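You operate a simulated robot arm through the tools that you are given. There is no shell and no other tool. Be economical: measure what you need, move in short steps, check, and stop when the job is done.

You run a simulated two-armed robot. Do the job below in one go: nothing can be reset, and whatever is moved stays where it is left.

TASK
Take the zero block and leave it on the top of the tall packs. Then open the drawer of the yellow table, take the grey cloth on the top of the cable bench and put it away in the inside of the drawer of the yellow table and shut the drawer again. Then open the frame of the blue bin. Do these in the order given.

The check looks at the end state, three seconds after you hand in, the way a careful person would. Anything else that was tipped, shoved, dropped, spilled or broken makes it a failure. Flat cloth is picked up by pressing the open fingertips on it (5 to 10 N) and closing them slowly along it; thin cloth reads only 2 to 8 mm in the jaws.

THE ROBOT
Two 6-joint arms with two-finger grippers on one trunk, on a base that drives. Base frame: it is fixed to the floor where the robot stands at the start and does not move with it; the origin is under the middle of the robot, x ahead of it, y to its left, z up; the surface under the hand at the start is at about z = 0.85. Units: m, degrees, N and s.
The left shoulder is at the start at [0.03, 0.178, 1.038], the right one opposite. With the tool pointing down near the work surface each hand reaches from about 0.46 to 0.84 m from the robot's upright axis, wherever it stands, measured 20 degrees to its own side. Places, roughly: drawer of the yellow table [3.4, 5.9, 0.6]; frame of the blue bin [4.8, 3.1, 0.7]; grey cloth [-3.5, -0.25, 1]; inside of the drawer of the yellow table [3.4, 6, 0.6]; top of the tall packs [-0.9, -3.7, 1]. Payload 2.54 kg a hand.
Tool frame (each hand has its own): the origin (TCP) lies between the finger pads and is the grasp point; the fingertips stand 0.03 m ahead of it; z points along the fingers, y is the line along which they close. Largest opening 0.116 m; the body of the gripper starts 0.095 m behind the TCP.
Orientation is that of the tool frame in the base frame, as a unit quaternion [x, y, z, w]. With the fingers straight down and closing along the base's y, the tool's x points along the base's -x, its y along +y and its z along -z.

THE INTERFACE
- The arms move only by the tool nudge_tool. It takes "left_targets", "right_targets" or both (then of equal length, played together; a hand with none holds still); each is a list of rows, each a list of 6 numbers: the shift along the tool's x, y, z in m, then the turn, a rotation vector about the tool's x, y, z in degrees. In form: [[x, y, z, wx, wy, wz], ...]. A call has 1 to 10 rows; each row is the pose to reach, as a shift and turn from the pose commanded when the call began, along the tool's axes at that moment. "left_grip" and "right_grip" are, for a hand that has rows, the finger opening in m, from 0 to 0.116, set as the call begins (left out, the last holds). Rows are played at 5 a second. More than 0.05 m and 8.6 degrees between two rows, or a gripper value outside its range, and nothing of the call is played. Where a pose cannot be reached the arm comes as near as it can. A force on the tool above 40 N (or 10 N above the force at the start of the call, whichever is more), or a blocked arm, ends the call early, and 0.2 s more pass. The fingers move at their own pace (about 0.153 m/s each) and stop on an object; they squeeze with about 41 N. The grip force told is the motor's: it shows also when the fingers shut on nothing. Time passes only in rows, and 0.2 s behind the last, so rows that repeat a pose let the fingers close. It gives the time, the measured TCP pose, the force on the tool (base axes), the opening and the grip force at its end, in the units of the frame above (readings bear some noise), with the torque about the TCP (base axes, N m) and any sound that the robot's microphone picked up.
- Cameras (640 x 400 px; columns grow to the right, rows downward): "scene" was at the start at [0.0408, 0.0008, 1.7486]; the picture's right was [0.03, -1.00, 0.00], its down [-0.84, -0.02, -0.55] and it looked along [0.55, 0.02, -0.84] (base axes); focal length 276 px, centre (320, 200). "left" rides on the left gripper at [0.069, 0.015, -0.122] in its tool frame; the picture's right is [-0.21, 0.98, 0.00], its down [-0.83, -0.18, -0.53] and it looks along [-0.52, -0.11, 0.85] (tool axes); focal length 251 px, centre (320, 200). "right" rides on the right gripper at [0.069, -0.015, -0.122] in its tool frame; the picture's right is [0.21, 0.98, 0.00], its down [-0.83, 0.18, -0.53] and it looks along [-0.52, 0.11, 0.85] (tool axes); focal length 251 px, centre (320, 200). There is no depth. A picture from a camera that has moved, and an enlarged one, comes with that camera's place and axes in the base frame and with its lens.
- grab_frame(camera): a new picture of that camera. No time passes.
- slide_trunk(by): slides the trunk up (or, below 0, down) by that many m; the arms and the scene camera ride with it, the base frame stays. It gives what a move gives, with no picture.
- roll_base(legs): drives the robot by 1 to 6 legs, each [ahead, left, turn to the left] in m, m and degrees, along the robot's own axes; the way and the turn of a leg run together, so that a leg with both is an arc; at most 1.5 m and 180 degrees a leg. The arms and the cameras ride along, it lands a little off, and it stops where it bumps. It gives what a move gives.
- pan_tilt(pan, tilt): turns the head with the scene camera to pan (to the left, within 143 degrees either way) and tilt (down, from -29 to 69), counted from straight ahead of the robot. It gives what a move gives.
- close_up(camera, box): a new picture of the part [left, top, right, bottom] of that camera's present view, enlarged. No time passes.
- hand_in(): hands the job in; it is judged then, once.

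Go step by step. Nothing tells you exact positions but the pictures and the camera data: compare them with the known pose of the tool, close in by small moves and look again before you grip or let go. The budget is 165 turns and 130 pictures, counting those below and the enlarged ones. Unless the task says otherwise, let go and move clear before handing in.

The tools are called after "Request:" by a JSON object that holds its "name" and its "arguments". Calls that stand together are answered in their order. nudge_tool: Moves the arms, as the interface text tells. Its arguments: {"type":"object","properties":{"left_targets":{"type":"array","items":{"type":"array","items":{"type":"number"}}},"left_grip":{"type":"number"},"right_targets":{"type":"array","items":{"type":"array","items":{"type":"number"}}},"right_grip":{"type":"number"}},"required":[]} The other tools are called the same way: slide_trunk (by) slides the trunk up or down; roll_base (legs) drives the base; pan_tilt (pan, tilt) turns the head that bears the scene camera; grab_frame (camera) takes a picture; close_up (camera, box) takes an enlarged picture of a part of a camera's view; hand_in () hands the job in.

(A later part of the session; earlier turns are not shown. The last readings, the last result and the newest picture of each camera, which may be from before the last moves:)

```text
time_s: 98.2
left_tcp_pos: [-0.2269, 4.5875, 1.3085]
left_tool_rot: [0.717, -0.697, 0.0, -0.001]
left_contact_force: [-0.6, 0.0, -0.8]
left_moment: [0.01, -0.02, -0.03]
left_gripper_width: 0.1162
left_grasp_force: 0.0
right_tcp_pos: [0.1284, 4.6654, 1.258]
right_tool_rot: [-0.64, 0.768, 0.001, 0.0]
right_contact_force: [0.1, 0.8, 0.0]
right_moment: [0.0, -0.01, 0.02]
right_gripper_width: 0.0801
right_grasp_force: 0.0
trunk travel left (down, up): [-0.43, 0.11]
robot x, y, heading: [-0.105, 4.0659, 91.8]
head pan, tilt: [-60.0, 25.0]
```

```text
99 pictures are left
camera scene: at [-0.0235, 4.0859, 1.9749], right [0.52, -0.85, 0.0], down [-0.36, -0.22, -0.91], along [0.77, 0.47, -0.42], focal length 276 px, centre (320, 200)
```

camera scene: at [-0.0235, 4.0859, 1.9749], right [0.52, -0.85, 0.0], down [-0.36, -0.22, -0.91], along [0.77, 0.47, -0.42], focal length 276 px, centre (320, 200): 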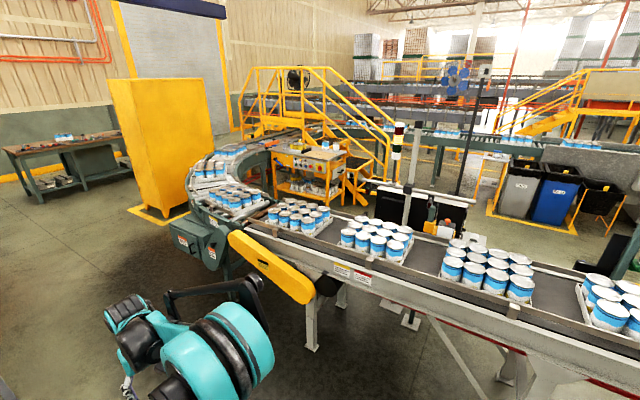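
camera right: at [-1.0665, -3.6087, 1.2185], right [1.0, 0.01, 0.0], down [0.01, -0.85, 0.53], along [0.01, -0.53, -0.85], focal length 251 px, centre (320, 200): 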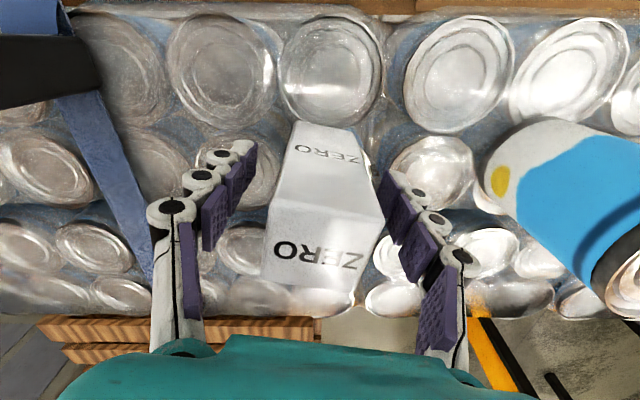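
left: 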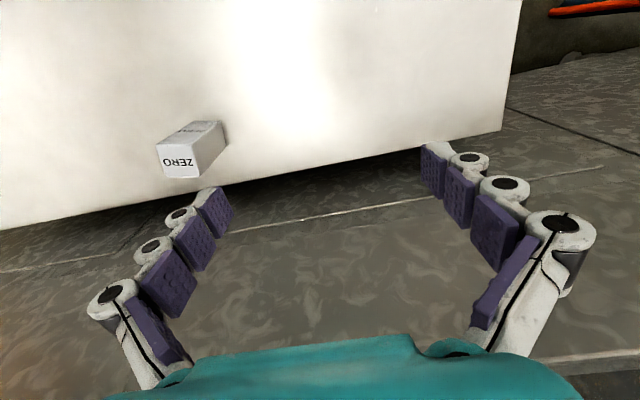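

Request:
{"name": "close_up", "arguments": {"camera": "scene", "box": [230, 110, 390, 210]}}

Request:
{"name": "close_up", "arguments": {"camera": "scene", "box": [450, 120, 640, 240]}}

Request:
{"name": "pan_tilt", "arguments": {"pan": -25, "tilt": 25}}

Request:
{"name": "grab_frame", "arguments": {"camera": "scene"}}

```text
4.00 times, centred on (310, 160) of scene
camera zoom: at [-0.0235, 4.0859, 1.9749], right [0.52, -0.85, 0.0], down [-0.36, -0.22, -0.91], along [0.77, 0.47, -0.42], focal length 1104 px, centre (360, 360)
```

zoom: 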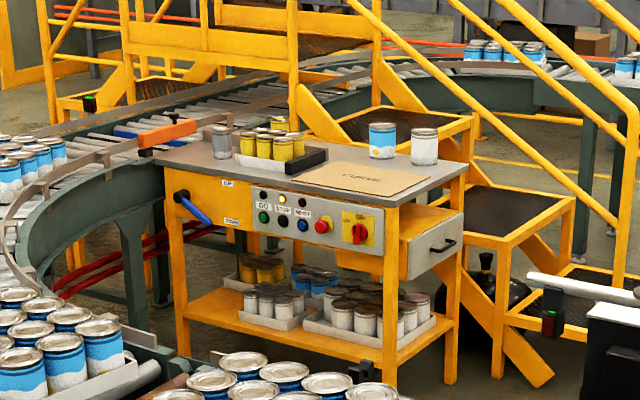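

```text
3.33 times, centred on (545, 180) of scene
camera zoom: at [-0.0235, 4.0859, 1.9749], right [0.52, -0.85, 0.0], down [-0.36, -0.22, -0.91], along [0.77, 0.47, -0.42], focal length 920 px, centre (-430, 267)
```

zoom: 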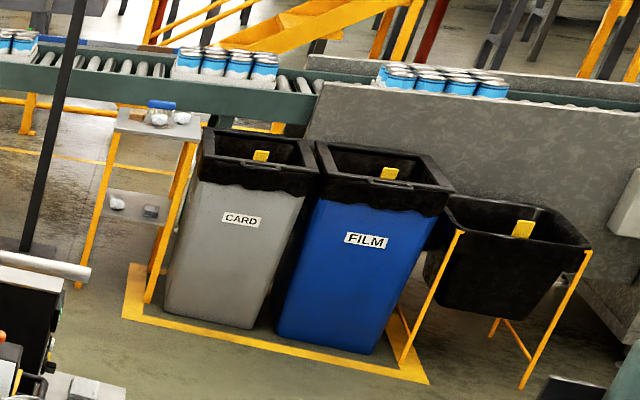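

```text
time_s: 99.2
left_tcp_pos: [-0.2257, 4.589, 1.3085]
left_tool_rot: [0.717, -0.697, 0.0, 0.001]
left_contact_force: [-0.6, 0.0, 0.0]
left_moment: [0.01, -0.02, 0.01]
left_gripper_width: 0.116
left_grasp_force: 0.1
right_tcp_pos: [0.1273, 4.6659, 1.2589]
right_tool_rot: [-0.64, 0.768, 0.0, 0.0]
right_contact_force: [-0.3, -0.8, -0.7]
right_moment: [-0.01, 0.0, 0.04]
right_gripper_width: 0.0803
right_grasp_force: 0.1
trunk travel left (down, up): [-0.43, 0.11]
robot x, y, heading: [-0.104, 4.0686, 91.5]
head pan, tilt: [-25.0, 25.0]
```

```text
96 pictures are left
camera scene: at [-0.0653, 4.1225, 1.975], right [0.92, -0.4, 0.0], down [-0.17, -0.39, -0.91], along [0.36, 0.83, -0.42], focal length 276 px, centre (320, 200)
```

scene: 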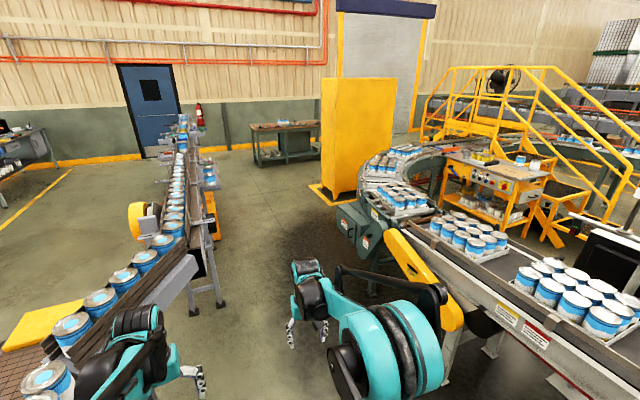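

The drawer is on the right end (−y side) of the yellow table, which sits behind the can conveyor. I need to find a way round, so I'll look to the right.

Request:
{"name": "pan_tilt", "arguments": {"pan": -88, "tilt": 20}}

Request:
{"name": "grab_frame", "arguments": {"camera": "scene"}}

Request:
{"name": "pan_tilt", "arguments": {"pan": -125, "tilt": 15}}

Request:
{"name": "grab_frame", "arguments": {"camera": "scene"}}

```text
time_s: 100.5
left_tcp_pos: [-0.226, 4.5883, 1.308]
left_tool_rot: [0.717, -0.697, 0.0, 0.0]
left_contact_force: [0.4, 0.5, -0.6]
left_moment: [0.01, 0.01, -0.02]
left_gripper_width: 0.116
left_grasp_force: 0.2
right_tcp_pos: [0.1276, 4.6658, 1.2588]
right_tool_rot: [-0.639, 0.769, 0.0, 0.0]
right_contact_force: [-0.2, -0.6, 0.0]
right_moment: [-0.02, 0.0, 0.02]
right_gripper_width: 0.0798
right_grasp_force: 0.0
trunk travel left (down, up): [-0.43, 0.11]
robot x, y, heading: [-0.1054, 4.0684, 91.8]
head pan, tilt: [-88.0, 20.0]
```

```text
95 pictures are left
camera scene: at [-0.0091, 4.044, 1.9831], right [0.06, -1.0, 0.0], down [-0.34, -0.02, -0.94], along [0.94, 0.06, -0.34], focal length 276 px, centre (320, 200)
```

scene: 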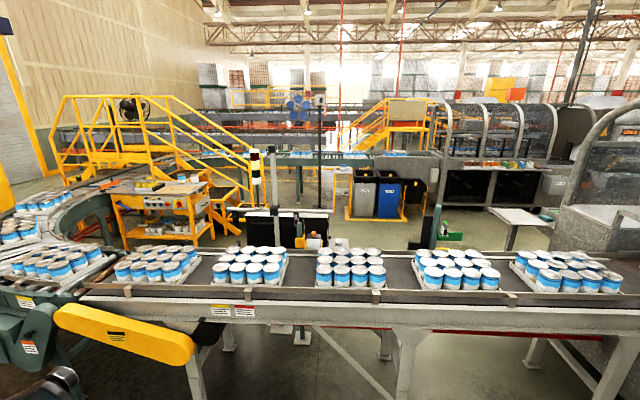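

```text
time_s: 101.5
left_tcp_pos: [-0.226, 4.588, 1.308]
left_tool_rot: [0.717, -0.697, -0.001, 0.0]
left_contact_force: [0.0, -0.1, 0.3]
left_moment: [0.03, -0.02, 0.01]
left_gripper_width: 0.1159
left_grasp_force: 0.1
right_tcp_pos: [0.1282, 4.6666, 1.2579]
right_tool_rot: [-0.64, 0.768, 0.0, 0.0]
right_contact_force: [0.1, -0.6, -0.2]
right_moment: [-0.01, -0.02, 0.02]
right_gripper_width: 0.0802
right_grasp_force: 0.1
trunk travel left (down, up): [-0.43, 0.11]
robot x, y, heading: [-0.1028, 4.0678, 91.8]
head pan, tilt: [-125.0, 15.0]
```

```text
94 pictures are left
camera scene: at [-0.0239, 3.9867, 1.9912], right [-0.55, -0.84, 0.0], down [-0.22, 0.14, -0.97], along [0.81, -0.53, -0.26], focal length 276 px, centre (320, 200)
```

scene: 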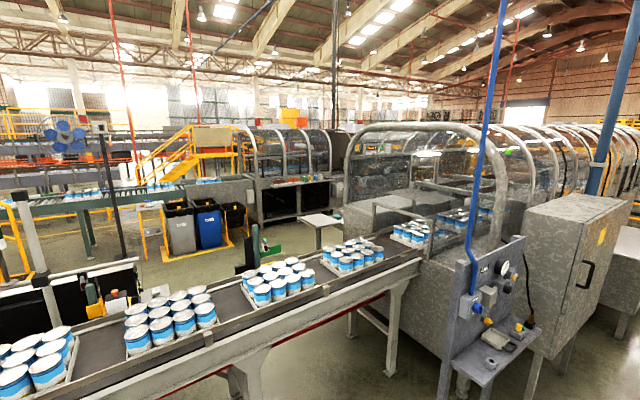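

The way round is back down the aisle, past the machine's south end, then up the aisle between the two tunnels. I'll drive back south first.

Request:
{"name": "roll_base", "arguments": {"legs": [[0, 0, -2.0], [-0.9, 0.03, 0], [-1.3, 0, 0], [-0.8, 0.26, 0], [-1.45, 0, 0], [-1.45, 0, 0]]}}

Request:
{"name": "pan_tilt", "arguments": {"pan": -110, "tilt": 20}}

Request:
{"name": "grab_frame", "arguments": {"camera": "scene"}}

```text
time_s: 130.5
left_tcp_pos: [-0.4519, -1.3234, 1.3091]
left_tool_rot: [0.713, -0.701, -0.001, -0.001]
left_contact_force: [0.7, -0.2, 0.5]
left_moment: [-0.01, 0.01, -0.04]
left_gripper_width: 0.116
left_grasp_force: 0.0
right_tcp_pos: [-0.0968, -1.2476, 1.2587]
right_tool_rot: [-0.637, 0.771, 0.0, 0.0]
right_contact_force: [0.0, 0.0, 0.2]
right_moment: [-0.01, 0.01, 0.0]
right_gripper_width: 0.0801
right_grasp_force: 0.2
trunk travel left (down, up): [-0.43, 0.11]
robot x, y, heading: [-0.3332, -1.8463, 91.0]
head pan, tilt: [-125.0, 15.0]
```

```text
time_s: 131.3
left_tcp_pos: [-0.4536, -1.3227, 1.3082]
left_tool_rot: [0.714, -0.7, 0.0, 0.0]
left_contact_force: [-0.2, 0.2, -0.1]
left_moment: [-0.02, 0.01, 0.03]
left_gripper_width: 0.1159
left_grasp_force: 0.0
right_tcp_pos: [-0.097, -1.247, 1.2582]
right_tool_rot: [-0.637, 0.771, 0.0, 0.0]
right_contact_force: [0.7, -0.1, 0.1]
right_moment: [-0.01, -0.03, 0.01]
right_gripper_width: 0.0798
right_grasp_force: 0.0
trunk travel left (down, up): [-0.43, 0.11]
robot x, y, heading: [-0.3342, -1.8411, 90.9]
head pan, tilt: [-110.0, 20.0]
```

```text
93 pictures are left
camera scene: at [-0.2442, -1.904, 1.9831], right [-0.32, -0.95, 0.0], down [-0.32, 0.11, -0.94], along [0.89, -0.3, -0.34], focal length 276 px, centre (320, 200)
```

scene: 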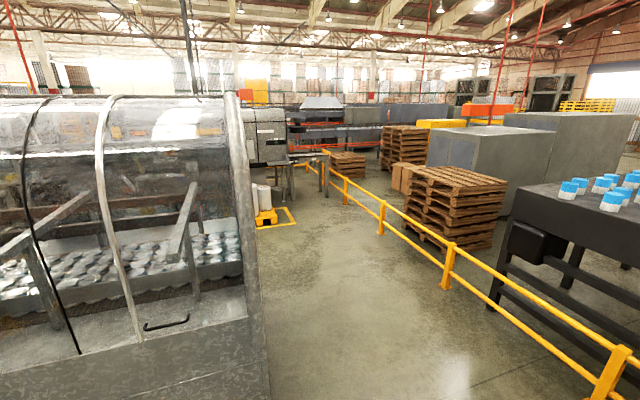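

Request:
{"name": "roll_base", "arguments": {"legs": [[0, 0, -91], [0.6, -0.95, 0], [1.4, 0, 0], [1.3, -0.05, 0]]}}

Request:
{"name": "pan_tilt", "arguments": {"pan": 70, "tilt": 22}}

Request:
{"name": "grab_frame", "arguments": {"camera": "scene"}}

```text
time_s: 153.6
left_tcp_pos: [3.4781, -2.7337, 1.3082]
left_tool_rot: [-0.001, 1.0, -0.001, -0.001]
left_contact_force: [-0.1, 0.4, -0.4]
left_moment: [-0.03, 0.02, 0.01]
left_gripper_width: 0.1162
left_grasp_force: 0.1
right_tcp_pos: [3.546, -3.0896, 1.2571]
right_tool_rot: [0.104, 0.995, 0.0, 0.0]
right_contact_force: [0.0, -0.3, -0.4]
right_moment: [0.03, 0.02, 0.0]
right_gripper_width: 0.0804
right_grasp_force: 0.1
trunk travel left (down, up): [-0.43, 0.11]
robot x, y, heading: [2.9564, -2.846, 0.1]
head pan, tilt: [-110.0, 20.0]
```

```text
time_s: 156.3
left_tcp_pos: [3.4787, -2.7335, 1.3085]
left_tool_rot: [-0.001, 1.0, 0.0, 0.0]
left_contact_force: [0.6, 0.5, -0.1]
left_moment: [-0.04, 0.01, 0.01]
left_gripper_width: 0.1159
left_grasp_force: 0.0
right_tcp_pos: [3.5452, -3.089, 1.2588]
right_tool_rot: [0.105, 0.994, 0.0, 0.0]
right_contact_force: [-1.4, 0.1, 0.6]
right_moment: [0.0, 0.05, -0.02]
right_gripper_width: 0.08
right_grasp_force: 0.0
trunk travel left (down, up): [-0.43, 0.11]
robot x, y, heading: [2.9564, -2.8418, 0.1]
head pan, tilt: [70.0, 22.0]
```

```text
92 pictures are left
camera scene: at [2.9582, -2.757, 1.9798], right [0.94, -0.34, 0.0], down [-0.13, -0.35, -0.93], along [0.32, 0.87, -0.37], focal length 276 px, centre (320, 200)
```

scene: 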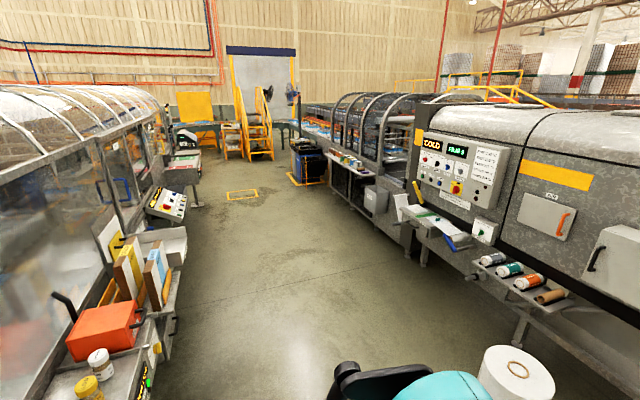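

The aisle between the tunnels (x≈2.6–4.4) is clear, so I'll drive north along it.

Request:
{"name": "roll_base", "arguments": {"legs": [[0, 0, 90], [1.3, -0.45, 0], [1.4, 0, 0], [1.4, 0, 0], [1.2, 0, 0]]}}

Request:
{"name": "pan_tilt", "arguments": {"pan": 0, "tilt": 25}}

Request:
{"name": "grab_frame", "arguments": {"camera": "scene"}}

```text
time_s: 186.0
left_tcp_pos: [3.0862, 3.0104, 1.3086]
left_tool_rot: [0.727, -0.687, 0.0, 0.0]
left_contact_force: [0.7, 0.5, -0.8]
left_moment: [0.0, 0.0, 0.03]
left_gripper_width: 0.1162
left_grasp_force: 0.1
right_tcp_pos: [3.4376, 3.0983, 1.2586]
right_tool_rot: [-0.651, 0.759, 0.001, 0.0]
right_contact_force: [0.1, 0.1, -0.3]
right_moment: [-0.01, 0.01, 0.01]
right_gripper_width: 0.0801
right_grasp_force: 0.1
trunk travel left (down, up): [-0.43, 0.11]
robot x, y, heading: [3.2257, 2.495, 93.1]
head pan, tilt: [70.0, 22.0]
```

```text
time_s: 187.4
left_tcp_pos: [3.0865, 3.0113, 1.3089]
left_tool_rot: [0.727, -0.687, -0.001, 0.0]
left_contact_force: [-0.8, 0.4, 0.2]
left_moment: [0.02, 0.01, -0.02]
left_gripper_width: 0.1159
left_grasp_force: 0.1
right_tcp_pos: [3.438, 3.0974, 1.2583]
right_tool_rot: [-0.651, 0.759, 0.0, 0.0]
right_contact_force: [0.4, -0.1, 0.7]
right_moment: [-0.01, 0.0, -0.01]
right_gripper_width: 0.0803
right_grasp_force: 0.1
trunk travel left (down, up): [-0.43, 0.11]
robot x, y, heading: [3.2285, 2.4937, 93.2]
head pan, tilt: [0.0, 25.0]
```

```text
91 pictures are left
camera scene: at [3.2211, 2.5561, 1.975], right [1.0, 0.06, 0.0], down [0.02, -0.42, -0.91], along [-0.05, 0.9, -0.42], focal length 276 px, centre (320, 200)
```

scene: 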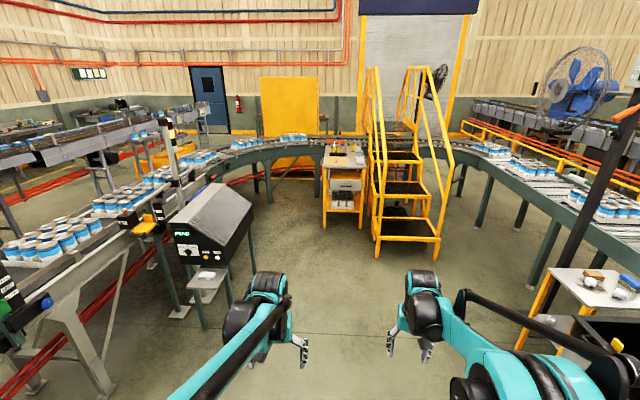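

Request:
{"name": "close_up", "arguments": {"camera": "scene", "box": [290, 120, 450, 270]}}

```text
2.67 times, centred on (370, 195) of scene
camera zoom: at [3.2211, 2.5561, 1.975], right [1.0, 0.06, 0.0], down [0.02, -0.42, -0.91], along [-0.05, 0.9, -0.42], focal length 736 px, centre (187, 213)
```

zoom: 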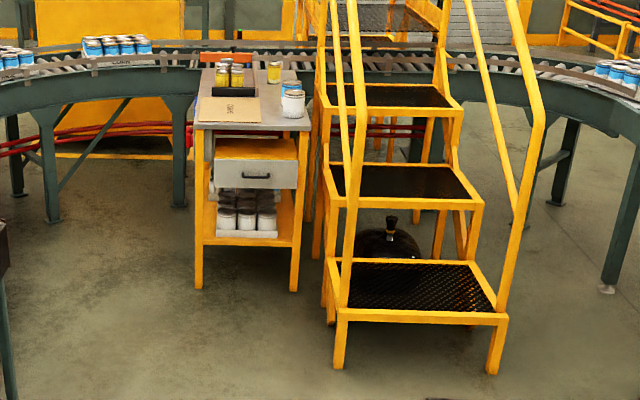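

The drawer with its horizontal bar handle faces me at about (3.37, 5.74, 0.67), and stairs stand to its right from x≈3.7. I'll drive up a bit left of it and lower the trunk.

Request:
{"name": "roll_base", "arguments": {"legs": [[0, 0, -3.2], [1.2, 0.1, 0], [1.0, 0, 0]]}}

Request:
{"name": "slide_trunk", "arguments": {"by": -0.36}}

Request:
{"name": "pan_tilt", "arguments": {"pan": -14, "tilt": 42}}

Request:
{"name": "grab_frame", "arguments": {"camera": "scene"}}

```text
time_s: 198.8
left_tcp_pos: [3.0015, 5.239, 1.3095]
left_tool_rot: [0.712, -0.702, 0.001, -0.001]
left_contact_force: [0.4, -0.2, -0.3]
left_moment: [-0.04, 0.0, 0.0]
left_gripper_width: 0.116
left_grasp_force: 0.0
right_tcp_pos: [3.3576, 5.3101, 1.2585]
right_tool_rot: [-0.634, 0.773, -0.001, 0.0]
right_contact_force: [0.3, 0.2, -0.1]
right_moment: [-0.01, -0.01, -0.01]
right_gripper_width: 0.0799
right_grasp_force: 0.2
trunk travel left (down, up): [-0.43, 0.11]
robot x, y, heading: [3.123, 4.7171, 91.0]
head pan, tilt: [0.0, 25.0]
```

```text
time_s: 202.3
left_tcp_pos: [3.0019, 5.2396, 0.9482]
left_tool_rot: [0.712, -0.702, 0.0, 0.001]
left_contact_force: [-0.4, 0.6, 0.6]
left_moment: [0.02, 0.02, -0.01]
left_gripper_width: 0.1158
left_grasp_force: 0.0
right_tcp_pos: [3.356, 5.3121, 0.8983]
right_tool_rot: [-0.635, 0.773, 0.0, 0.0]
right_contact_force: [0.5, 0.1, 0.0]
right_moment: [0.01, 0.0, 0.01]
right_gripper_width: 0.08
right_grasp_force: 0.0
trunk travel left (down, up): [-0.07, 0.47]
robot x, y, heading: [3.1142, 4.7195, 90.6]
head pan, tilt: [0.0, 25.0]
```

```text
time_s: 203.1
left_tcp_pos: [3.0014, 5.2392, 0.9492]
left_tool_rot: [0.712, -0.702, 0.001, 0.0]
left_contact_force: [0.0, -0.5, 0.5]
left_moment: [-0.01, 0.01, -0.02]
left_gripper_width: 0.1159
left_grasp_force: 0.0
right_tcp_pos: [3.359, 5.312, 0.8988]
right_tool_rot: [-0.635, 0.773, 0.0, 0.0]
right_contact_force: [0.1, 0.5, -0.5]
right_moment: [0.01, 0.01, 0.01]
right_gripper_width: 0.0801
right_grasp_force: 0.2
trunk travel left (down, up): [-0.07, 0.47]
robot x, y, heading: [3.1194, 4.7141, 90.5]
head pan, tilt: [-14.0, 42.0]
```

```text
89 pictures are left
camera scene: at [3.1376, 4.7689, 1.5888], right [0.97, -0.23, 0.0], down [-0.15, -0.65, -0.74], along [0.17, 0.72, -0.67], focal length 276 px, centre (320, 200)
```

scene: 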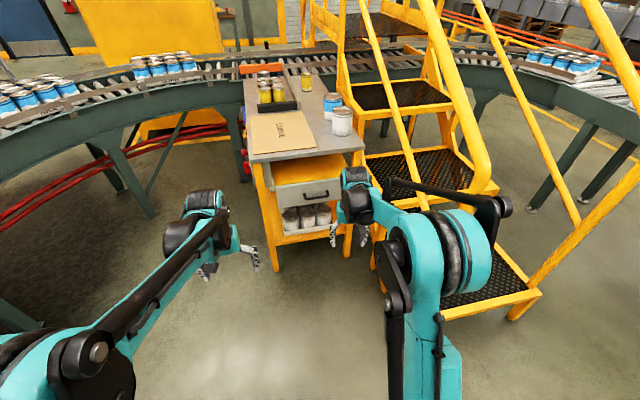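

Now I'll rotate the right hand to point forward (towards the drawer) while lowering it.

Request:
{"name": "nudge_tool", "arguments": {"right_targets": [[-0.003, 0, 0.015, 0, -8, 0], [-0.006, 0, 0.03, 0, -16, 0], [-0.009, 0, 0.045, 0, -24, 0], [-0.012, 0, 0.06, 0, -32, 0], [-0.015, 0, 0.075, 0, -40, 0], [-0.018, 0, 0.09, 0, -48, 0], [-0.021, 0, 0.105, 0, -56, 0], [-0.024, 0, 0.12, 0, -64, 0], [-0.027, 0, 0.135, 0, -72, 0], [-0.03, 0, 0.15, 0, -80, 0]]}}

Request:
{"name": "grab_frame", "arguments": {"camera": "scene"}}

Request:
{"name": "grab_frame", "arguments": {"camera": "right"}}

```text
time_s: 205.3
left_tcp_pos: [3.0013, 5.2393, 0.9484]
left_tool_rot: [0.712, -0.702, 0.0, -0.001]
left_contact_force: [1.0, 0.7, -0.4]
left_moment: [-0.02, 0.0, -0.04]
left_gripper_width: 0.1162
left_grasp_force: 0.2
right_tcp_pos: [3.3687, 5.4689, 0.8378]
right_tool_rot: [-0.487, 0.592, 0.408, 0.496]
right_contact_force: [0.9, 0.0, -0.5]
right_moment: [0.04, -0.03, 0.0]
right_gripper_width: 0.0799
right_grasp_force: 0.2
right hand out of reach, approached as far as the arm can: row 7, 8, 9, 10
trunk travel left (down, up): [-0.07, 0.47]
robot x, y, heading: [3.1136, 4.7169, 90.7]
head pan, tilt: [-14.0, 42.0]
```

```text
88 pictures are left
camera scene: at [3.1377, 4.7705, 1.5886], right [0.97, -0.23, 0.0], down [-0.15, -0.65, -0.74], along [0.17, 0.72, -0.67], focal length 276 px, centre (320, 200)
```

scene: 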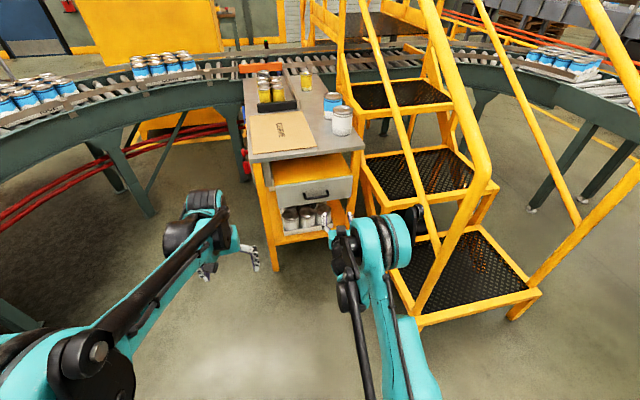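

```text
87 pictures are left
camera right: at [3.3577, 5.3373, 0.7904], right [-0.97, 0.15, -0.21], down [-0.25, -0.34, 0.91], along [0.07, 0.93, 0.37], focal length 251 px, centre (320, 200)
```

right: 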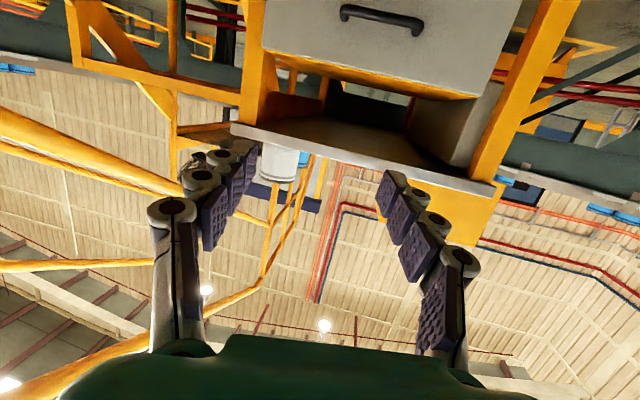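

The hand points forward. Now I'll roll it 90° so the fingers close vertically.

Request:
{"name": "nudge_tool", "arguments": {"right_targets": [[0, 0, 0, 0, 0, 8.5], [0, 0, 0, 0, 0, 17], [0, 0, 0, 0, 0, 25.5], [0, 0, 0, 0, 0, 34], [0, 0, 0, 0, 0, 42.5], [0, 0, 0, 0, 0, 51], [0, 0, 0, 0, 0, 59.5], [0, 0, 0, 0, 0, 68], [0, 0, 0, 0, 0, 76.5], [0, 0, 0, 0, 0, 85]]}}

Request:
{"name": "grab_frame", "arguments": {"camera": "right"}}

```text
time_s: 207.5
left_tcp_pos: [3.0023, 5.239, 0.9488]
left_tool_rot: [0.712, -0.702, -0.001, -0.001]
left_contact_force: [-0.7, -0.2, 0.0]
left_moment: [0.05, 0.02, 0.03]
left_gripper_width: 0.1158
left_grasp_force: 0.2
right_tcp_pos: [3.3697, 5.4674, 0.8366]
right_tool_rot: [0.042, 0.766, 0.636, 0.091]
right_contact_force: [-0.1, -0.4, -0.2]
right_moment: [0.0, 0.01, 0.0]
right_gripper_width: 0.0803
right_grasp_force: 0.0
trunk travel left (down, up): [-0.07, 0.47]
robot x, y, heading: [3.1188, 4.7177, 90.7]
head pan, tilt: [-14.0, 42.0]
```

```text
86 pictures are left
camera right: at [3.2779, 5.3613, 0.837], right [-0.26, 0.22, 0.94], down [0.7, -0.63, 0.34], along [0.67, 0.74, 0.01], focal length 251 px, centre (320, 200)
```

right: 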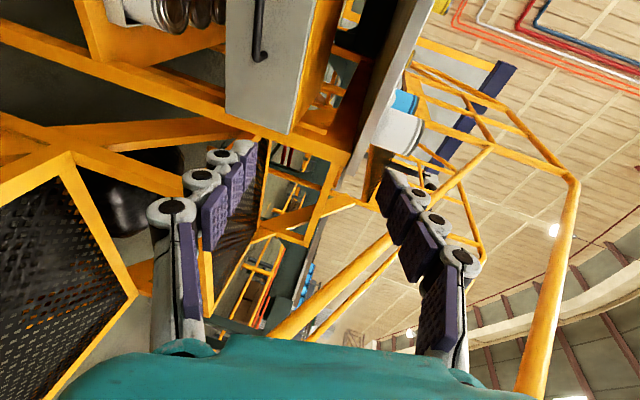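

Request:
{"name": "close_up", "arguments": {"camera": "scene", "box": [240, 130, 400, 230]}}

```text
4.00 times, centred on (320, 180) of scene
camera zoom: at [3.1376, 4.7689, 1.5887], right [0.97, -0.23, 0.0], down [-0.15, -0.65, -0.74], along [0.17, 0.72, -0.67], focal length 1104 px, centre (320, 280)
```

zoom: 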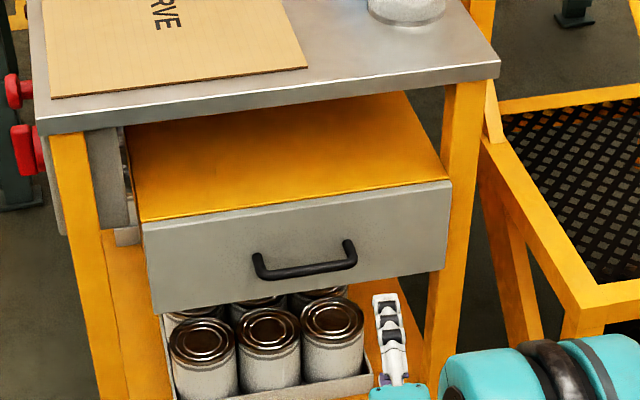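

The handle bar is about 11 cm wide, centred near (3.36, 5.774, 0.67). I'll lower the hand to that height and square it up.

Request:
{"name": "nudge_tool", "arguments": {"right_targets": [[0.0035, -0.04, 0.0073, -0.24, 2.8, -0.5], [0.007, -0.081, 0.0146, -0.5, 5.6, -1], [0.0106, -0.121, 0.022, -0.73, 8.4, -1.5], [0.0142, -0.162, 0.0292, -0.97, 11.1, -2]]}}

Request:
{"name": "grab_frame", "arguments": {"camera": "scene"}}

```text
time_s: 208.5
left_tcp_pos: [3.0014, 5.2381, 0.9501]
left_tool_rot: [0.712, -0.702, 0.0, 0.0]
left_contact_force: [0.4, 0.0, 1.2]
left_moment: [0.04, -0.01, 0.0]
left_gripper_width: 0.1159
left_grasp_force: 0.1
right_tcp_pos: [3.3744, 5.5119, 0.6997]
right_tool_rot: [-0.035, 0.765, 0.642, 0.027]
right_contact_force: [0.3, 0.7, 0.2]
right_moment: [0.02, -0.02, 0.02]
right_gripper_width: 0.0802
right_grasp_force: 0.1
right hand out of reach, approached as far as the arm can: row 1, 2, 3, 4
trunk travel left (down, up): [-0.07, 0.47]
robot x, y, heading: [3.1168, 4.7209, 90.5]
head pan, tilt: [-14.0, 42.0]
```

```text
84 pictures are left
camera scene: at [3.1375, 4.7681, 1.5888], right [0.97, -0.23, 0.0], down [-0.15, -0.65, -0.74], along [0.17, 0.72, -0.67], focal length 276 px, centre (320, 200)
```

scene: 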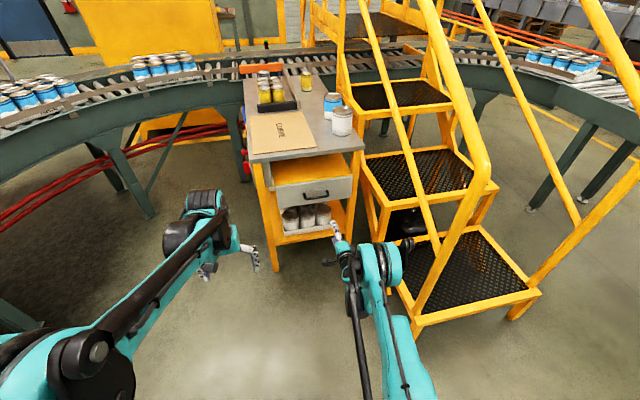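

Request:
{"name": "nudge_tool", "arguments": {"right_targets": [[0, 0.007, 0.04, 0, 0, 0], [0, 0.0155, 0.088, 0, 0, 0], [0, 0.024, 0.136, 0, 0, 0]]}}

Request:
{"name": "grab_frame", "arguments": {"camera": "right"}}

```text
time_s: 209.3
left_tcp_pos: [3.0015, 5.2378, 0.9493]
left_tool_rot: [0.712, -0.702, -0.001, 0.0]
left_contact_force: [0.3, 0.6, 0.1]
left_moment: [0.02, 0.0, 0.01]
left_gripper_width: 0.116
left_grasp_force: 0.0
right_tcp_pos: [3.3721, 5.6195, 0.7462]
right_tool_rot: [-0.034, 0.766, 0.641, 0.028]
right_contact_force: [0.6, 0.4, -0.1]
right_moment: [0.0, 0.0, 0.03]
right_gripper_width: 0.0799
right_grasp_force: 0.0
right hand out of reach, approached as far as the arm can: row 1, 2, 3
trunk travel left (down, up): [-0.07, 0.47]
robot x, y, heading: [3.1155, 4.7199, 90.9]
head pan, tilt: [-14.0, 42.0]
```

```text
83 pictures are left
camera right: at [3.3036, 5.4967, 0.7458], right [-0.3, 0.17, 0.94], down [0.81, -0.48, 0.34], along [0.51, 0.86, 0.01], focal length 251 px, centre (320, 200)
```

right: 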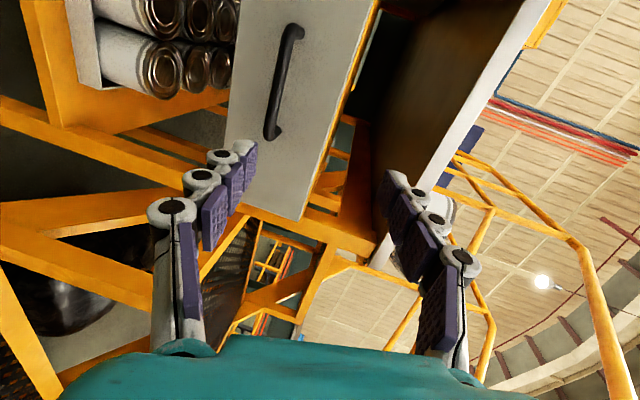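

Request:
{"name": "slide_trunk", "arguments": {"by": -0.07}}

Request:
{"name": "close_up", "arguments": {"camera": "right", "box": [200, 0, 360, 160]}}

Request:
{"name": "grab_frame", "arguments": {"camera": "scene"}}

```text
time_s: 210.4
left_tcp_pos: [3.0021, 5.2384, 0.8786]
left_tool_rot: [0.712, -0.702, 0.0, -0.001]
left_contact_force: [-0.2, -0.3, -0.3]
left_moment: [0.0, -0.01, 0.01]
left_gripper_width: 0.1161
left_grasp_force: 0.1
right_tcp_pos: [3.3724, 5.6189, 0.6769]
right_tool_rot: [-0.035, 0.766, 0.641, 0.028]
right_contact_force: [0.0, 0.4, -0.1]
right_moment: [-0.03, 0.0, -0.01]
right_gripper_width: 0.0801
right_grasp_force: 0.1
trunk travel left (down, up): [0.0, 0.54]
robot x, y, heading: [3.1181, 4.7189, 90.9]
head pan, tilt: [-14.0, 42.0]
```

```text
2.50 times, centred on (280, 80) of right
camera zoom: at [3.3034, 5.4963, 0.6761], right [-0.3, 0.17, 0.94], down [0.81, -0.48, 0.34], along [0.51, 0.86, 0.01], focal length 629 px, centre (420, 500)
```

zoom: 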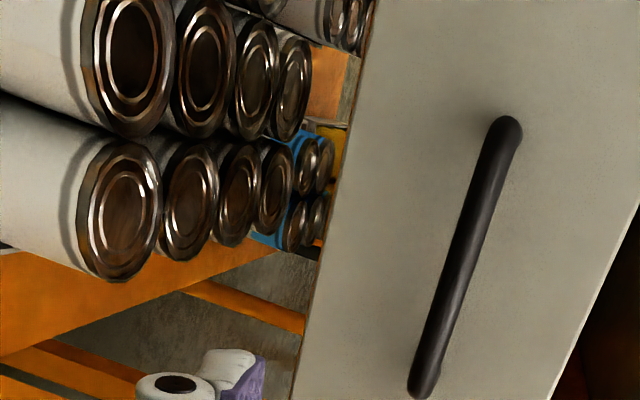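

```text
81 pictures are left
camera scene: at [3.1376, 4.7686, 1.5188], right [0.97, -0.23, 0.0], down [-0.15, -0.65, -0.74], along [0.17, 0.72, -0.67], focal length 276 px, centre (320, 200)
```

scene: 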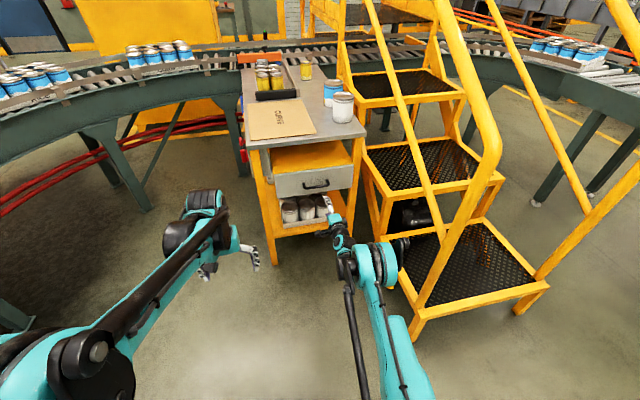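

Request:
{"name": "nudge_tool", "arguments": {"right_targets": [[0.01, -0.008, 0.001, 0, 0, 0], [0.02, -0.013, 0.002, 0, 0, 0]]}}

```text
time_s: 211.0
left_tcp_pos: [3.001, 5.239, 0.879]
left_tool_rot: [0.713, -0.701, 0.0, -0.001]
left_contact_force: [-0.2, -0.5, 0.3]
left_moment: [-0.01, -0.04, 0.0]
left_gripper_width: 0.1162
left_grasp_force: 0.1
right_tcp_pos: [3.3505, 5.6144, 0.6708]
right_tool_rot: [-0.035, 0.767, 0.641, 0.027]
right_contact_force: [-0.2, 0.2, -0.2]
right_moment: [0.0, 0.0, 0.01]
right_gripper_width: 0.0797
right_grasp_force: 0.1
right hand out of reach, approached as far as the arm can: row 1, 2
trunk travel left (down, up): [0.0, 0.54]
robot x, y, heading: [3.1197, 4.721, 90.8]
head pan, tilt: [-14.0, 42.0]
```

Request:
{"name": "roll_base", "arguments": {"legs": [[0.11, 0, 0]]}}

Request:
{"name": "grab_frame", "arguments": {"camera": "right"}}

Request:
{"name": "close_up", "arguments": {"camera": "scene", "box": [250, 150, 378, 230]}}

```text
time_s: 212.2
left_tcp_pos: [2.9993, 5.3514, 0.8772]
left_tool_rot: [0.712, -0.702, 0.0, -0.001]
left_contact_force: [-0.2, -0.2, -0.1]
left_moment: [-0.03, 0.03, 0.02]
left_gripper_width: 0.1157
left_grasp_force: 0.0
right_tcp_pos: [3.3495, 5.7271, 0.6689]
right_tool_rot: [-0.034, 0.766, 0.641, 0.027]
right_contact_force: [0.1, 0.0, -0.3]
right_moment: [0.05, 0.01, 0.02]
right_gripper_width: 0.0799
right_grasp_force: 0.0
trunk travel left (down, up): [0.0, 0.54]
robot x, y, heading: [3.1118, 4.8309, 90.9]
head pan, tilt: [-14.0, 42.0]
```

```text
80 pictures are left
camera right: at [3.2813, 5.6032, 0.6695], right [-0.3, 0.17, 0.94], down [0.81, -0.48, 0.34], along [0.51, 0.86, 0.01], focal length 251 px, centre (320, 200)
```

right: 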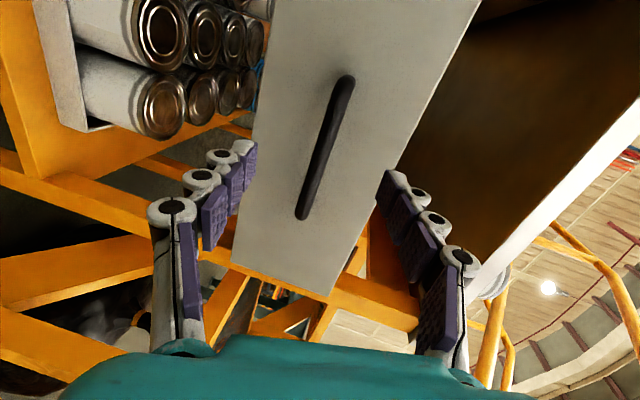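

```text
5.00 times, centred on (314, 190) of scene
camera zoom: at [3.136, 4.8826, 1.5186], right [0.97, -0.23, 0.0], down [-0.15, -0.65, -0.74], along [0.17, 0.72, -0.67], focal length 1381 px, centre (350, 250)
```

zoom: 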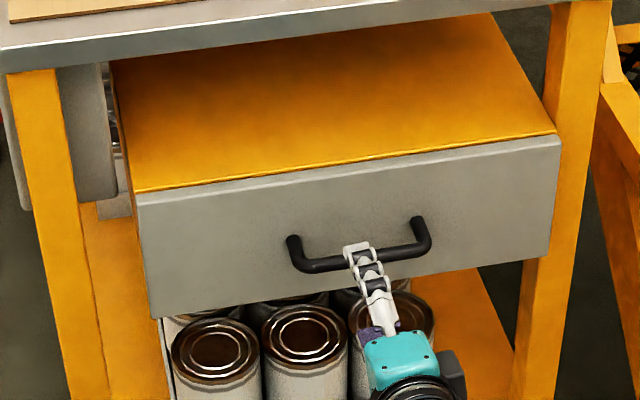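

The bar lies between the fingers. I'll go 3 cm ahead and close.

Request:
{"name": "nudge_tool", "arguments": {"right_targets": [[0, -0.003, 0.015, 0, 0, 0], [0, -0.005, 0.031, 0, 0, 0]]}}

Request:
{"name": "nudge_tool", "arguments": {"right_targets": [[0, 0, 0, 0, 0, 0], [0, 0, 0, 0, 0, 0], [0, 0, 0, 0, 0, 0]], "right_grip": 0.0}}

Request:
{"name": "grab_frame", "arguments": {"camera": "right"}}

```text
time_s: 212.8
left_tcp_pos: [2.9993, 5.352, 0.8789]
left_tool_rot: [0.712, -0.702, -0.001, 0.0]
left_contact_force: [0.2, -0.6, -0.3]
left_moment: [0.04, -0.01, -0.03]
left_gripper_width: 0.1158
left_grasp_force: 0.0
right_tcp_pos: [3.3484, 5.7413, 0.6805]
right_tool_rot: [-0.035, 0.767, 0.64, 0.029]
right_contact_force: [0.1, 0.1, 0.1]
right_moment: [0.0, -0.02, -0.01]
right_gripper_width: 0.0799
right_grasp_force: 0.1
right hand out of reach, approached as far as the arm can: row 1, 2
trunk travel left (down, up): [0.0, 0.54]
robot x, y, heading: [3.1172, 4.8261, 90.6]
head pan, tilt: [-14.0, 42.0]
```

```text
time_s: 213.6
left_tcp_pos: [3.0, 5.3517, 0.8773]
left_tool_rot: [0.712, -0.702, 0.0, 0.0]
left_contact_force: [0.4, 0.4, 0.1]
left_moment: [0.01, -0.02, 0.02]
left_gripper_width: 0.1159
left_grasp_force: 0.0
right_tcp_pos: [3.348, 5.7406, 0.6796]
right_tool_rot: [-0.034, 0.767, 0.641, 0.028]
right_contact_force: [0.1, 0.2, -0.4]
right_moment: [-0.02, -0.02, -0.01]
right_gripper_width: 0.0001
right_grasp_force: 28.9
trunk travel left (down, up): [0.0, 0.54]
robot x, y, heading: [3.12, 4.8336, 90.8]
head pan, tilt: [-14.0, 42.0]
```

```text
78 pictures are left
camera right: at [3.28, 5.6178, 0.68], right [-0.3, 0.17, 0.94], down [0.81, -0.48, 0.34], along [0.51, 0.86, 0.01], focal length 251 px, centre (320, 200)
```

right: 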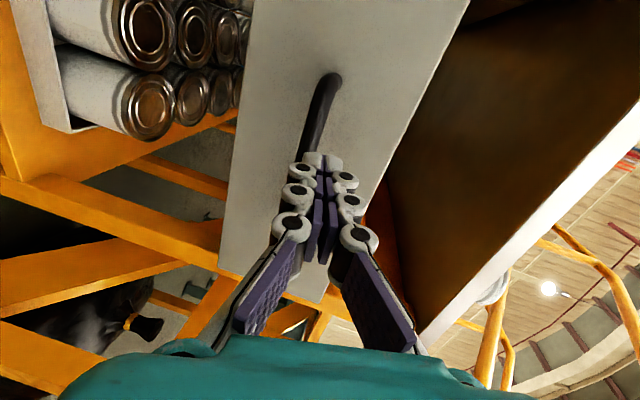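

The fingers closed just short of the bar. I'll reopen, roll forward slightly and lower a touch.

Request:
{"name": "nudge_tool", "arguments": {"right_targets": [[0, 0, 0, 0, 0, 0], [0, 0, -0.015, 0, 0, 0], [0, -0.004, -0.031, 0, 0, 0], [0, -0.004, -0.031, 0, 0, 0]], "right_grip": 0.07}}

Request:
{"name": "roll_base", "arguments": {"legs": [[0.05, 0, 0]]}}

Request:
{"name": "grab_frame", "arguments": {"camera": "right"}}

```text
time_s: 214.6
left_tcp_pos: [2.9988, 5.3522, 0.8783]
left_tool_rot: [0.712, -0.703, -0.001, 0.0]
left_contact_force: [0.5, 1.0, 0.4]
left_moment: [0.02, -0.03, -0.03]
left_gripper_width: 0.1161
left_grasp_force: 0.1
right_tcp_pos: [3.3495, 5.7103, 0.6822]
right_tool_rot: [-0.035, 0.766, 0.641, 0.028]
right_contact_force: [-0.1, 0.2, -0.3]
right_moment: [0.0, 0.01, -0.01]
right_gripper_width: 0.07
right_grasp_force: 0.2
trunk travel left (down, up): [0.0, 0.54]
robot x, y, heading: [3.1161, 4.8356, 91.1]
head pan, tilt: [-14.0, 42.0]
```

```text
time_s: 215.5
left_tcp_pos: [2.9981, 5.4021, 0.8766]
left_tool_rot: [0.712, -0.703, 0.0, 0.0]
left_contact_force: [-0.7, 0.6, -0.7]
left_moment: [-0.07, 0.03, 0.0]
left_gripper_width: 0.1157
left_grasp_force: 0.1
right_tcp_pos: [3.3487, 5.7625, 0.6803]
right_tool_rot: [-0.035, 0.767, 0.641, 0.028]
right_contact_force: [0.4, -0.2, -0.5]
right_moment: [0.02, -0.03, 0.0]
right_gripper_width: 0.0699
right_grasp_force: 0.1
trunk travel left (down, up): [0.0, 0.54]
robot x, y, heading: [3.1156, 4.8833, 90.6]
head pan, tilt: [-14.0, 42.0]
```

```text
77 pictures are left
camera right: at [3.2805, 5.6393, 0.68], right [-0.3, 0.17, 0.94], down [0.81, -0.48, 0.34], along [0.51, 0.86, 0.01], focal length 251 px, centre (320, 200)
```

right: 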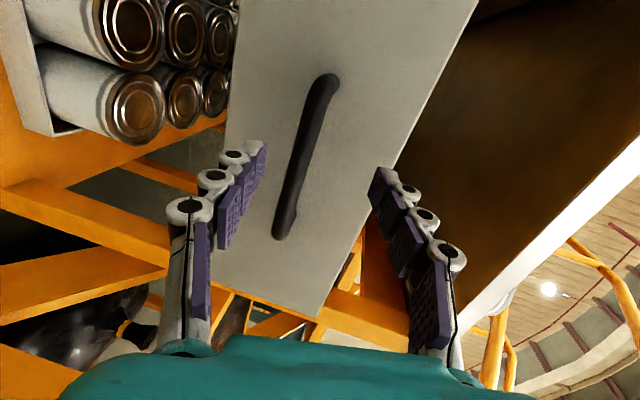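

Request:
{"name": "nudge_tool", "arguments": {"right_targets": [[0, -0.01, 0.0, 0, 0, 0], [0, -0.018, 0.004, 0, 0, 0]]}}

Request:
{"name": "roll_base", "arguments": {"legs": [[0.03, 0, 0]]}}

Request:
{"name": "grab_frame", "arguments": {"camera": "right"}}

```text
time_s: 216.1
left_tcp_pos: [2.9981, 5.4026, 0.8794]
left_tool_rot: [0.712, -0.702, 0.0, -0.001]
left_contact_force: [-0.6, 0.3, 0.4]
left_moment: [-0.02, -0.02, 0.0]
left_gripper_width: 0.1158
left_grasp_force: 0.1
right_tcp_pos: [3.3506, 5.7628, 0.664]
right_tool_rot: [-0.035, 0.766, 0.641, 0.028]
right_contact_force: [-0.1, -0.2, 0.0]
right_moment: [0.03, -0.05, -0.03]
right_gripper_width: 0.07
right_grasp_force: 0.1
trunk travel left (down, up): [0.0, 0.54]
robot x, y, heading: [3.1169, 4.8781, 90.7]
head pan, tilt: [-14.0, 42.0]
```

```text
time_s: 217.0
left_tcp_pos: [2.9985, 5.4329, 0.878]
left_tool_rot: [0.712, -0.702, 0.001, 0.0]
left_contact_force: [-0.5, 0.3, -0.2]
left_moment: [-0.05, 0.01, 0.0]
left_gripper_width: 0.1159
left_grasp_force: 0.0
right_tcp_pos: [3.3495, 5.7924, 0.6634]
right_tool_rot: [-0.035, 0.766, 0.641, 0.028]
right_contact_force: [-0.4, -0.2, -0.8]
right_moment: [0.01, 0.01, 0.01]
right_gripper_width: 0.0696
right_grasp_force: 0.2
trunk travel left (down, up): [0.0, 0.54]
robot x, y, heading: [3.1171, 4.9146, 90.8]
head pan, tilt: [-14.0, 42.0]
```

```text
76 pictures are left
camera right: at [3.2815, 5.6695, 0.6624], right [-0.3, 0.17, 0.94], down [0.81, -0.48, 0.34], along [0.51, 0.86, 0.01], focal length 251 px, centre (320, 200)
```

right: 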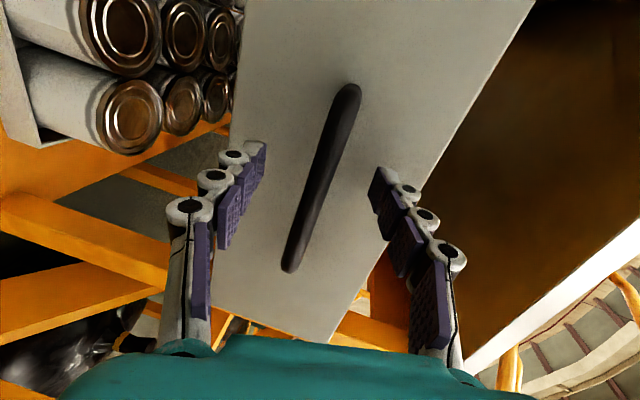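

Request:
{"name": "nudge_tool", "arguments": {"right_targets": [[0, 0, 0, 0, 0, 0], [0, 0, 0, 0, 0, 0], [0, 0, 0, 0, 0, 0]], "right_grip": 0.0}}

Request:
{"name": "grab_frame", "arguments": {"camera": "right"}}

```text
time_s: 217.8
left_tcp_pos: [2.9994, 5.4332, 0.8778]
left_tool_rot: [0.712, -0.702, 0.0, 0.0]
left_contact_force: [0.2, 0.9, 0.1]
left_moment: [0.04, -0.02, -0.02]
left_gripper_width: 0.1163
left_grasp_force: 0.0
right_tcp_pos: [3.3502, 5.7914, 0.6625]
right_tool_rot: [-0.035, 0.768, 0.639, 0.026]
right_contact_force: [-0.4, -20.9, -21.6]
right_moment: [-0.2, 1.0, -0.12]
right_gripper_width: 0.0139
right_grasp_force: 40.3
trunk travel left (down, up): [0.0, 0.54]
robot x, y, heading: [3.1153, 4.9109, 90.7]
head pan, tilt: [-14.0, 42.0]
```

```text
75 pictures are left
camera right: at [3.2817, 5.6684, 0.6617], right [-0.3, 0.17, 0.94], down [0.81, -0.48, 0.34], along [0.51, 0.86, 0.01], focal length 251 px, centre (320, 200)
```

right: 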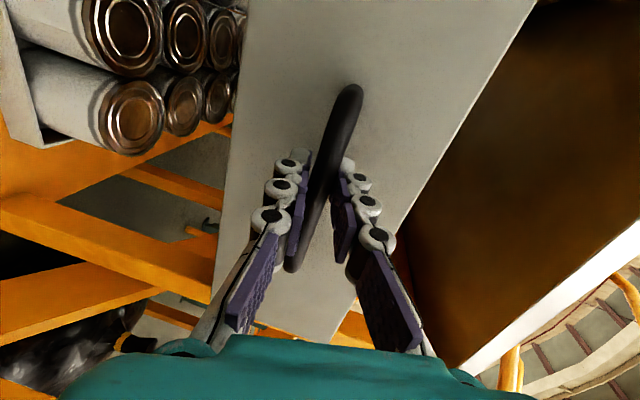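

The bar is gripped. I'll pull the drawer by rolling backward.

Request:
{"name": "roll_base", "arguments": {"legs": [[-0.12, 0, 0]]}}

Request:
{"name": "grab_frame", "arguments": {"camera": "scene"}}

```text
time_s: 219.0
left_tcp_pos: [2.9997, 5.3116, 0.8761]
left_tool_rot: [0.712, -0.702, 0.001, 0.001]
left_contact_force: [-1.0, 0.2, 0.7]
left_moment: [0.01, -0.03, 0.04]
left_gripper_width: 0.1159
left_grasp_force: 0.0
right_tcp_pos: [3.3496, 5.6707, 0.6619]
right_tool_rot: [-0.035, 0.767, 0.64, 0.027]
right_contact_force: [-18.9, 0.1, -18.4]
right_moment: [-0.1, 1.0, 0.24]
right_gripper_width: 0.0142
right_grasp_force: 40.4
trunk travel left (down, up): [0.0, 0.54]
robot x, y, heading: [3.1166, 4.7893, 90.8]
head pan, tilt: [-14.0, 42.0]
```

```text
74 pictures are left
camera scene: at [3.1357, 4.8416, 1.5186], right [0.97, -0.23, 0.0], down [-0.15, -0.65, -0.74], along [0.17, 0.72, -0.67], focal length 276 px, centre (320, 200)
```

scene: 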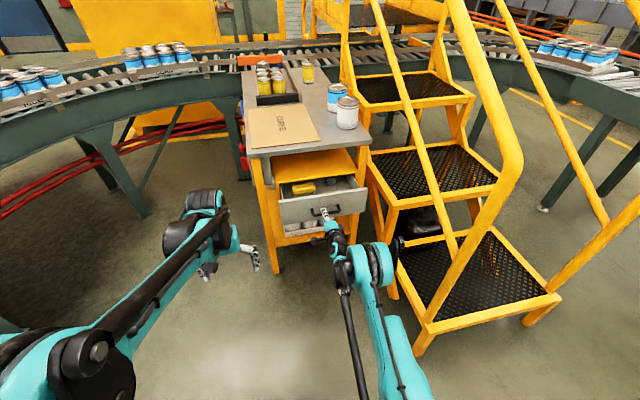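

The drawer slides out. I'll pull a bit more.

Request:
{"name": "roll_base", "arguments": {"legs": [[-0.12, 0, 0]]}}

Request:
{"name": "close_up", "arguments": {"camera": "scene", "box": [240, 130, 400, 230]}}

```text
time_s: 220.2
left_tcp_pos: [3.0002, 5.1922, 0.8781]
left_tool_rot: [0.712, -0.702, 0.0, 0.0]
left_contact_force: [0.1, 0.0, -0.1]
left_moment: [0.02, 0.0, -0.02]
left_gripper_width: 0.116
left_grasp_force: 0.0
right_tcp_pos: [3.3501, 5.553, 0.6619]
right_tool_rot: [-0.035, 0.767, 0.64, 0.026]
right_contact_force: [-4.7, 10.9, 1.6]
right_moment: [-0.01, 0.95, 0.06]
right_gripper_width: 0.0143
right_grasp_force: 40.6
trunk travel left (down, up): [0.0, 0.54]
robot x, y, heading: [3.1166, 4.672, 90.8]
head pan, tilt: [-14.0, 42.0]
```

```text
4.00 times, centred on (320, 180) of scene
camera zoom: at [3.1376, 4.7224, 1.5188], right [0.97, -0.23, 0.0], down [-0.15, -0.65, -0.74], along [0.17, 0.72, -0.67], focal length 1104 px, centre (320, 280)
```

zoom: 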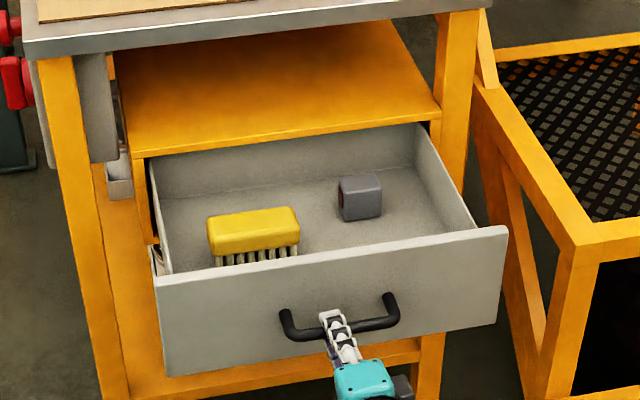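

The drawer is about 24 cm open, with a brush and a small grey block inside. I'll release the handle and back away straight.

Request:
{"name": "nudge_tool", "arguments": {"right_targets": [[0, 0, 0, 0, 0, 0], [0, 0, 0, 0, 0, 0], [0, 0, 0, 0, 0, 0]], "right_grip": 0.06}}

Request:
{"name": "roll_base", "arguments": {"legs": [[-0.25, 0, 0]]}}

Request:
{"name": "pan_tilt", "arguments": {"pan": -10, "tilt": 35}}

Request:
{"name": "close_up", "arguments": {"camera": "scene", "box": [240, 110, 416, 220]}}

```text
time_s: 221.1
left_tcp_pos: [3.0022, 5.1925, 0.8783]
left_tool_rot: [0.712, -0.702, 0.0, 0.0]
left_contact_force: [-0.7, 0.3, 0.3]
left_moment: [0.02, -0.01, -0.01]
left_gripper_width: 0.1162
left_grasp_force: 0.0
right_tcp_pos: [3.3496, 5.5521, 0.6631]
right_tool_rot: [-0.035, 0.766, 0.641, 0.026]
right_contact_force: [-0.3, 0.4, -0.8]
right_moment: [0.02, -0.02, 0.02]
right_gripper_width: 0.06
right_grasp_force: 0.1
trunk travel left (down, up): [0.0, 0.54]
robot x, y, heading: [3.117, 4.6688, 90.7]
head pan, tilt: [-14.0, 42.0]
```

```text
time_s: 222.9
left_tcp_pos: [3.0048, 4.9386, 0.8792]
left_tool_rot: [0.712, -0.702, -0.001, -0.001]
left_contact_force: [0.9, -1.6, 0.7]
left_moment: [0.03, 0.01, -0.02]
left_gripper_width: 0.116
left_grasp_force: 0.1
right_tcp_pos: [3.3545, 5.2988, 0.6643]
right_tool_rot: [-0.036, 0.766, 0.641, 0.026]
right_contact_force: [-0.4, -0.1, 0.1]
right_moment: [-0.02, 0.02, 0.01]
right_gripper_width: 0.06
right_grasp_force: 0.0
trunk travel left (down, up): [0.0, 0.54]
robot x, y, heading: [3.1183, 4.4217, 90.7]
head pan, tilt: [-14.0, 42.0]
```

```text
time_s: 223.6
left_tcp_pos: [3.0054, 4.9391, 0.8776]
left_tool_rot: [0.713, -0.701, 0.0, -0.001]
left_contact_force: [-0.6, 0.4, 0.4]
left_moment: [-0.01, 0.04, -0.01]
left_gripper_width: 0.1161
left_grasp_force: 0.1
right_tcp_pos: [3.3525, 5.2998, 0.6635]
right_tool_rot: [-0.035, 0.767, 0.64, 0.025]
right_contact_force: [1.5, 0.1, -0.4]
right_moment: [0.02, -0.02, -0.01]
right_gripper_width: 0.0601
right_grasp_force: 0.0
trunk travel left (down, up): [0.0, 0.54]
robot x, y, heading: [3.1186, 4.4159, 91.1]
head pan, tilt: [-10.0, 35.0]
```

```text
3.64 times, centred on (328, 165) of scene
camera zoom: at [3.1366, 4.4743, 1.5292], right [0.99, -0.16, 0.0], down [-0.09, -0.57, -0.82], along [0.13, 0.81, -0.57], focal length 1004 px, centre (291, 327)
```

zoom: 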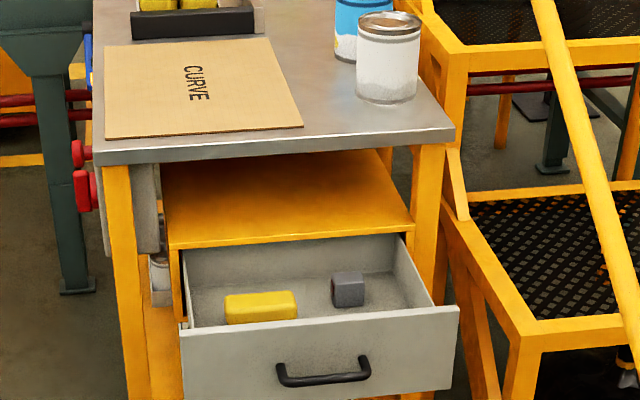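

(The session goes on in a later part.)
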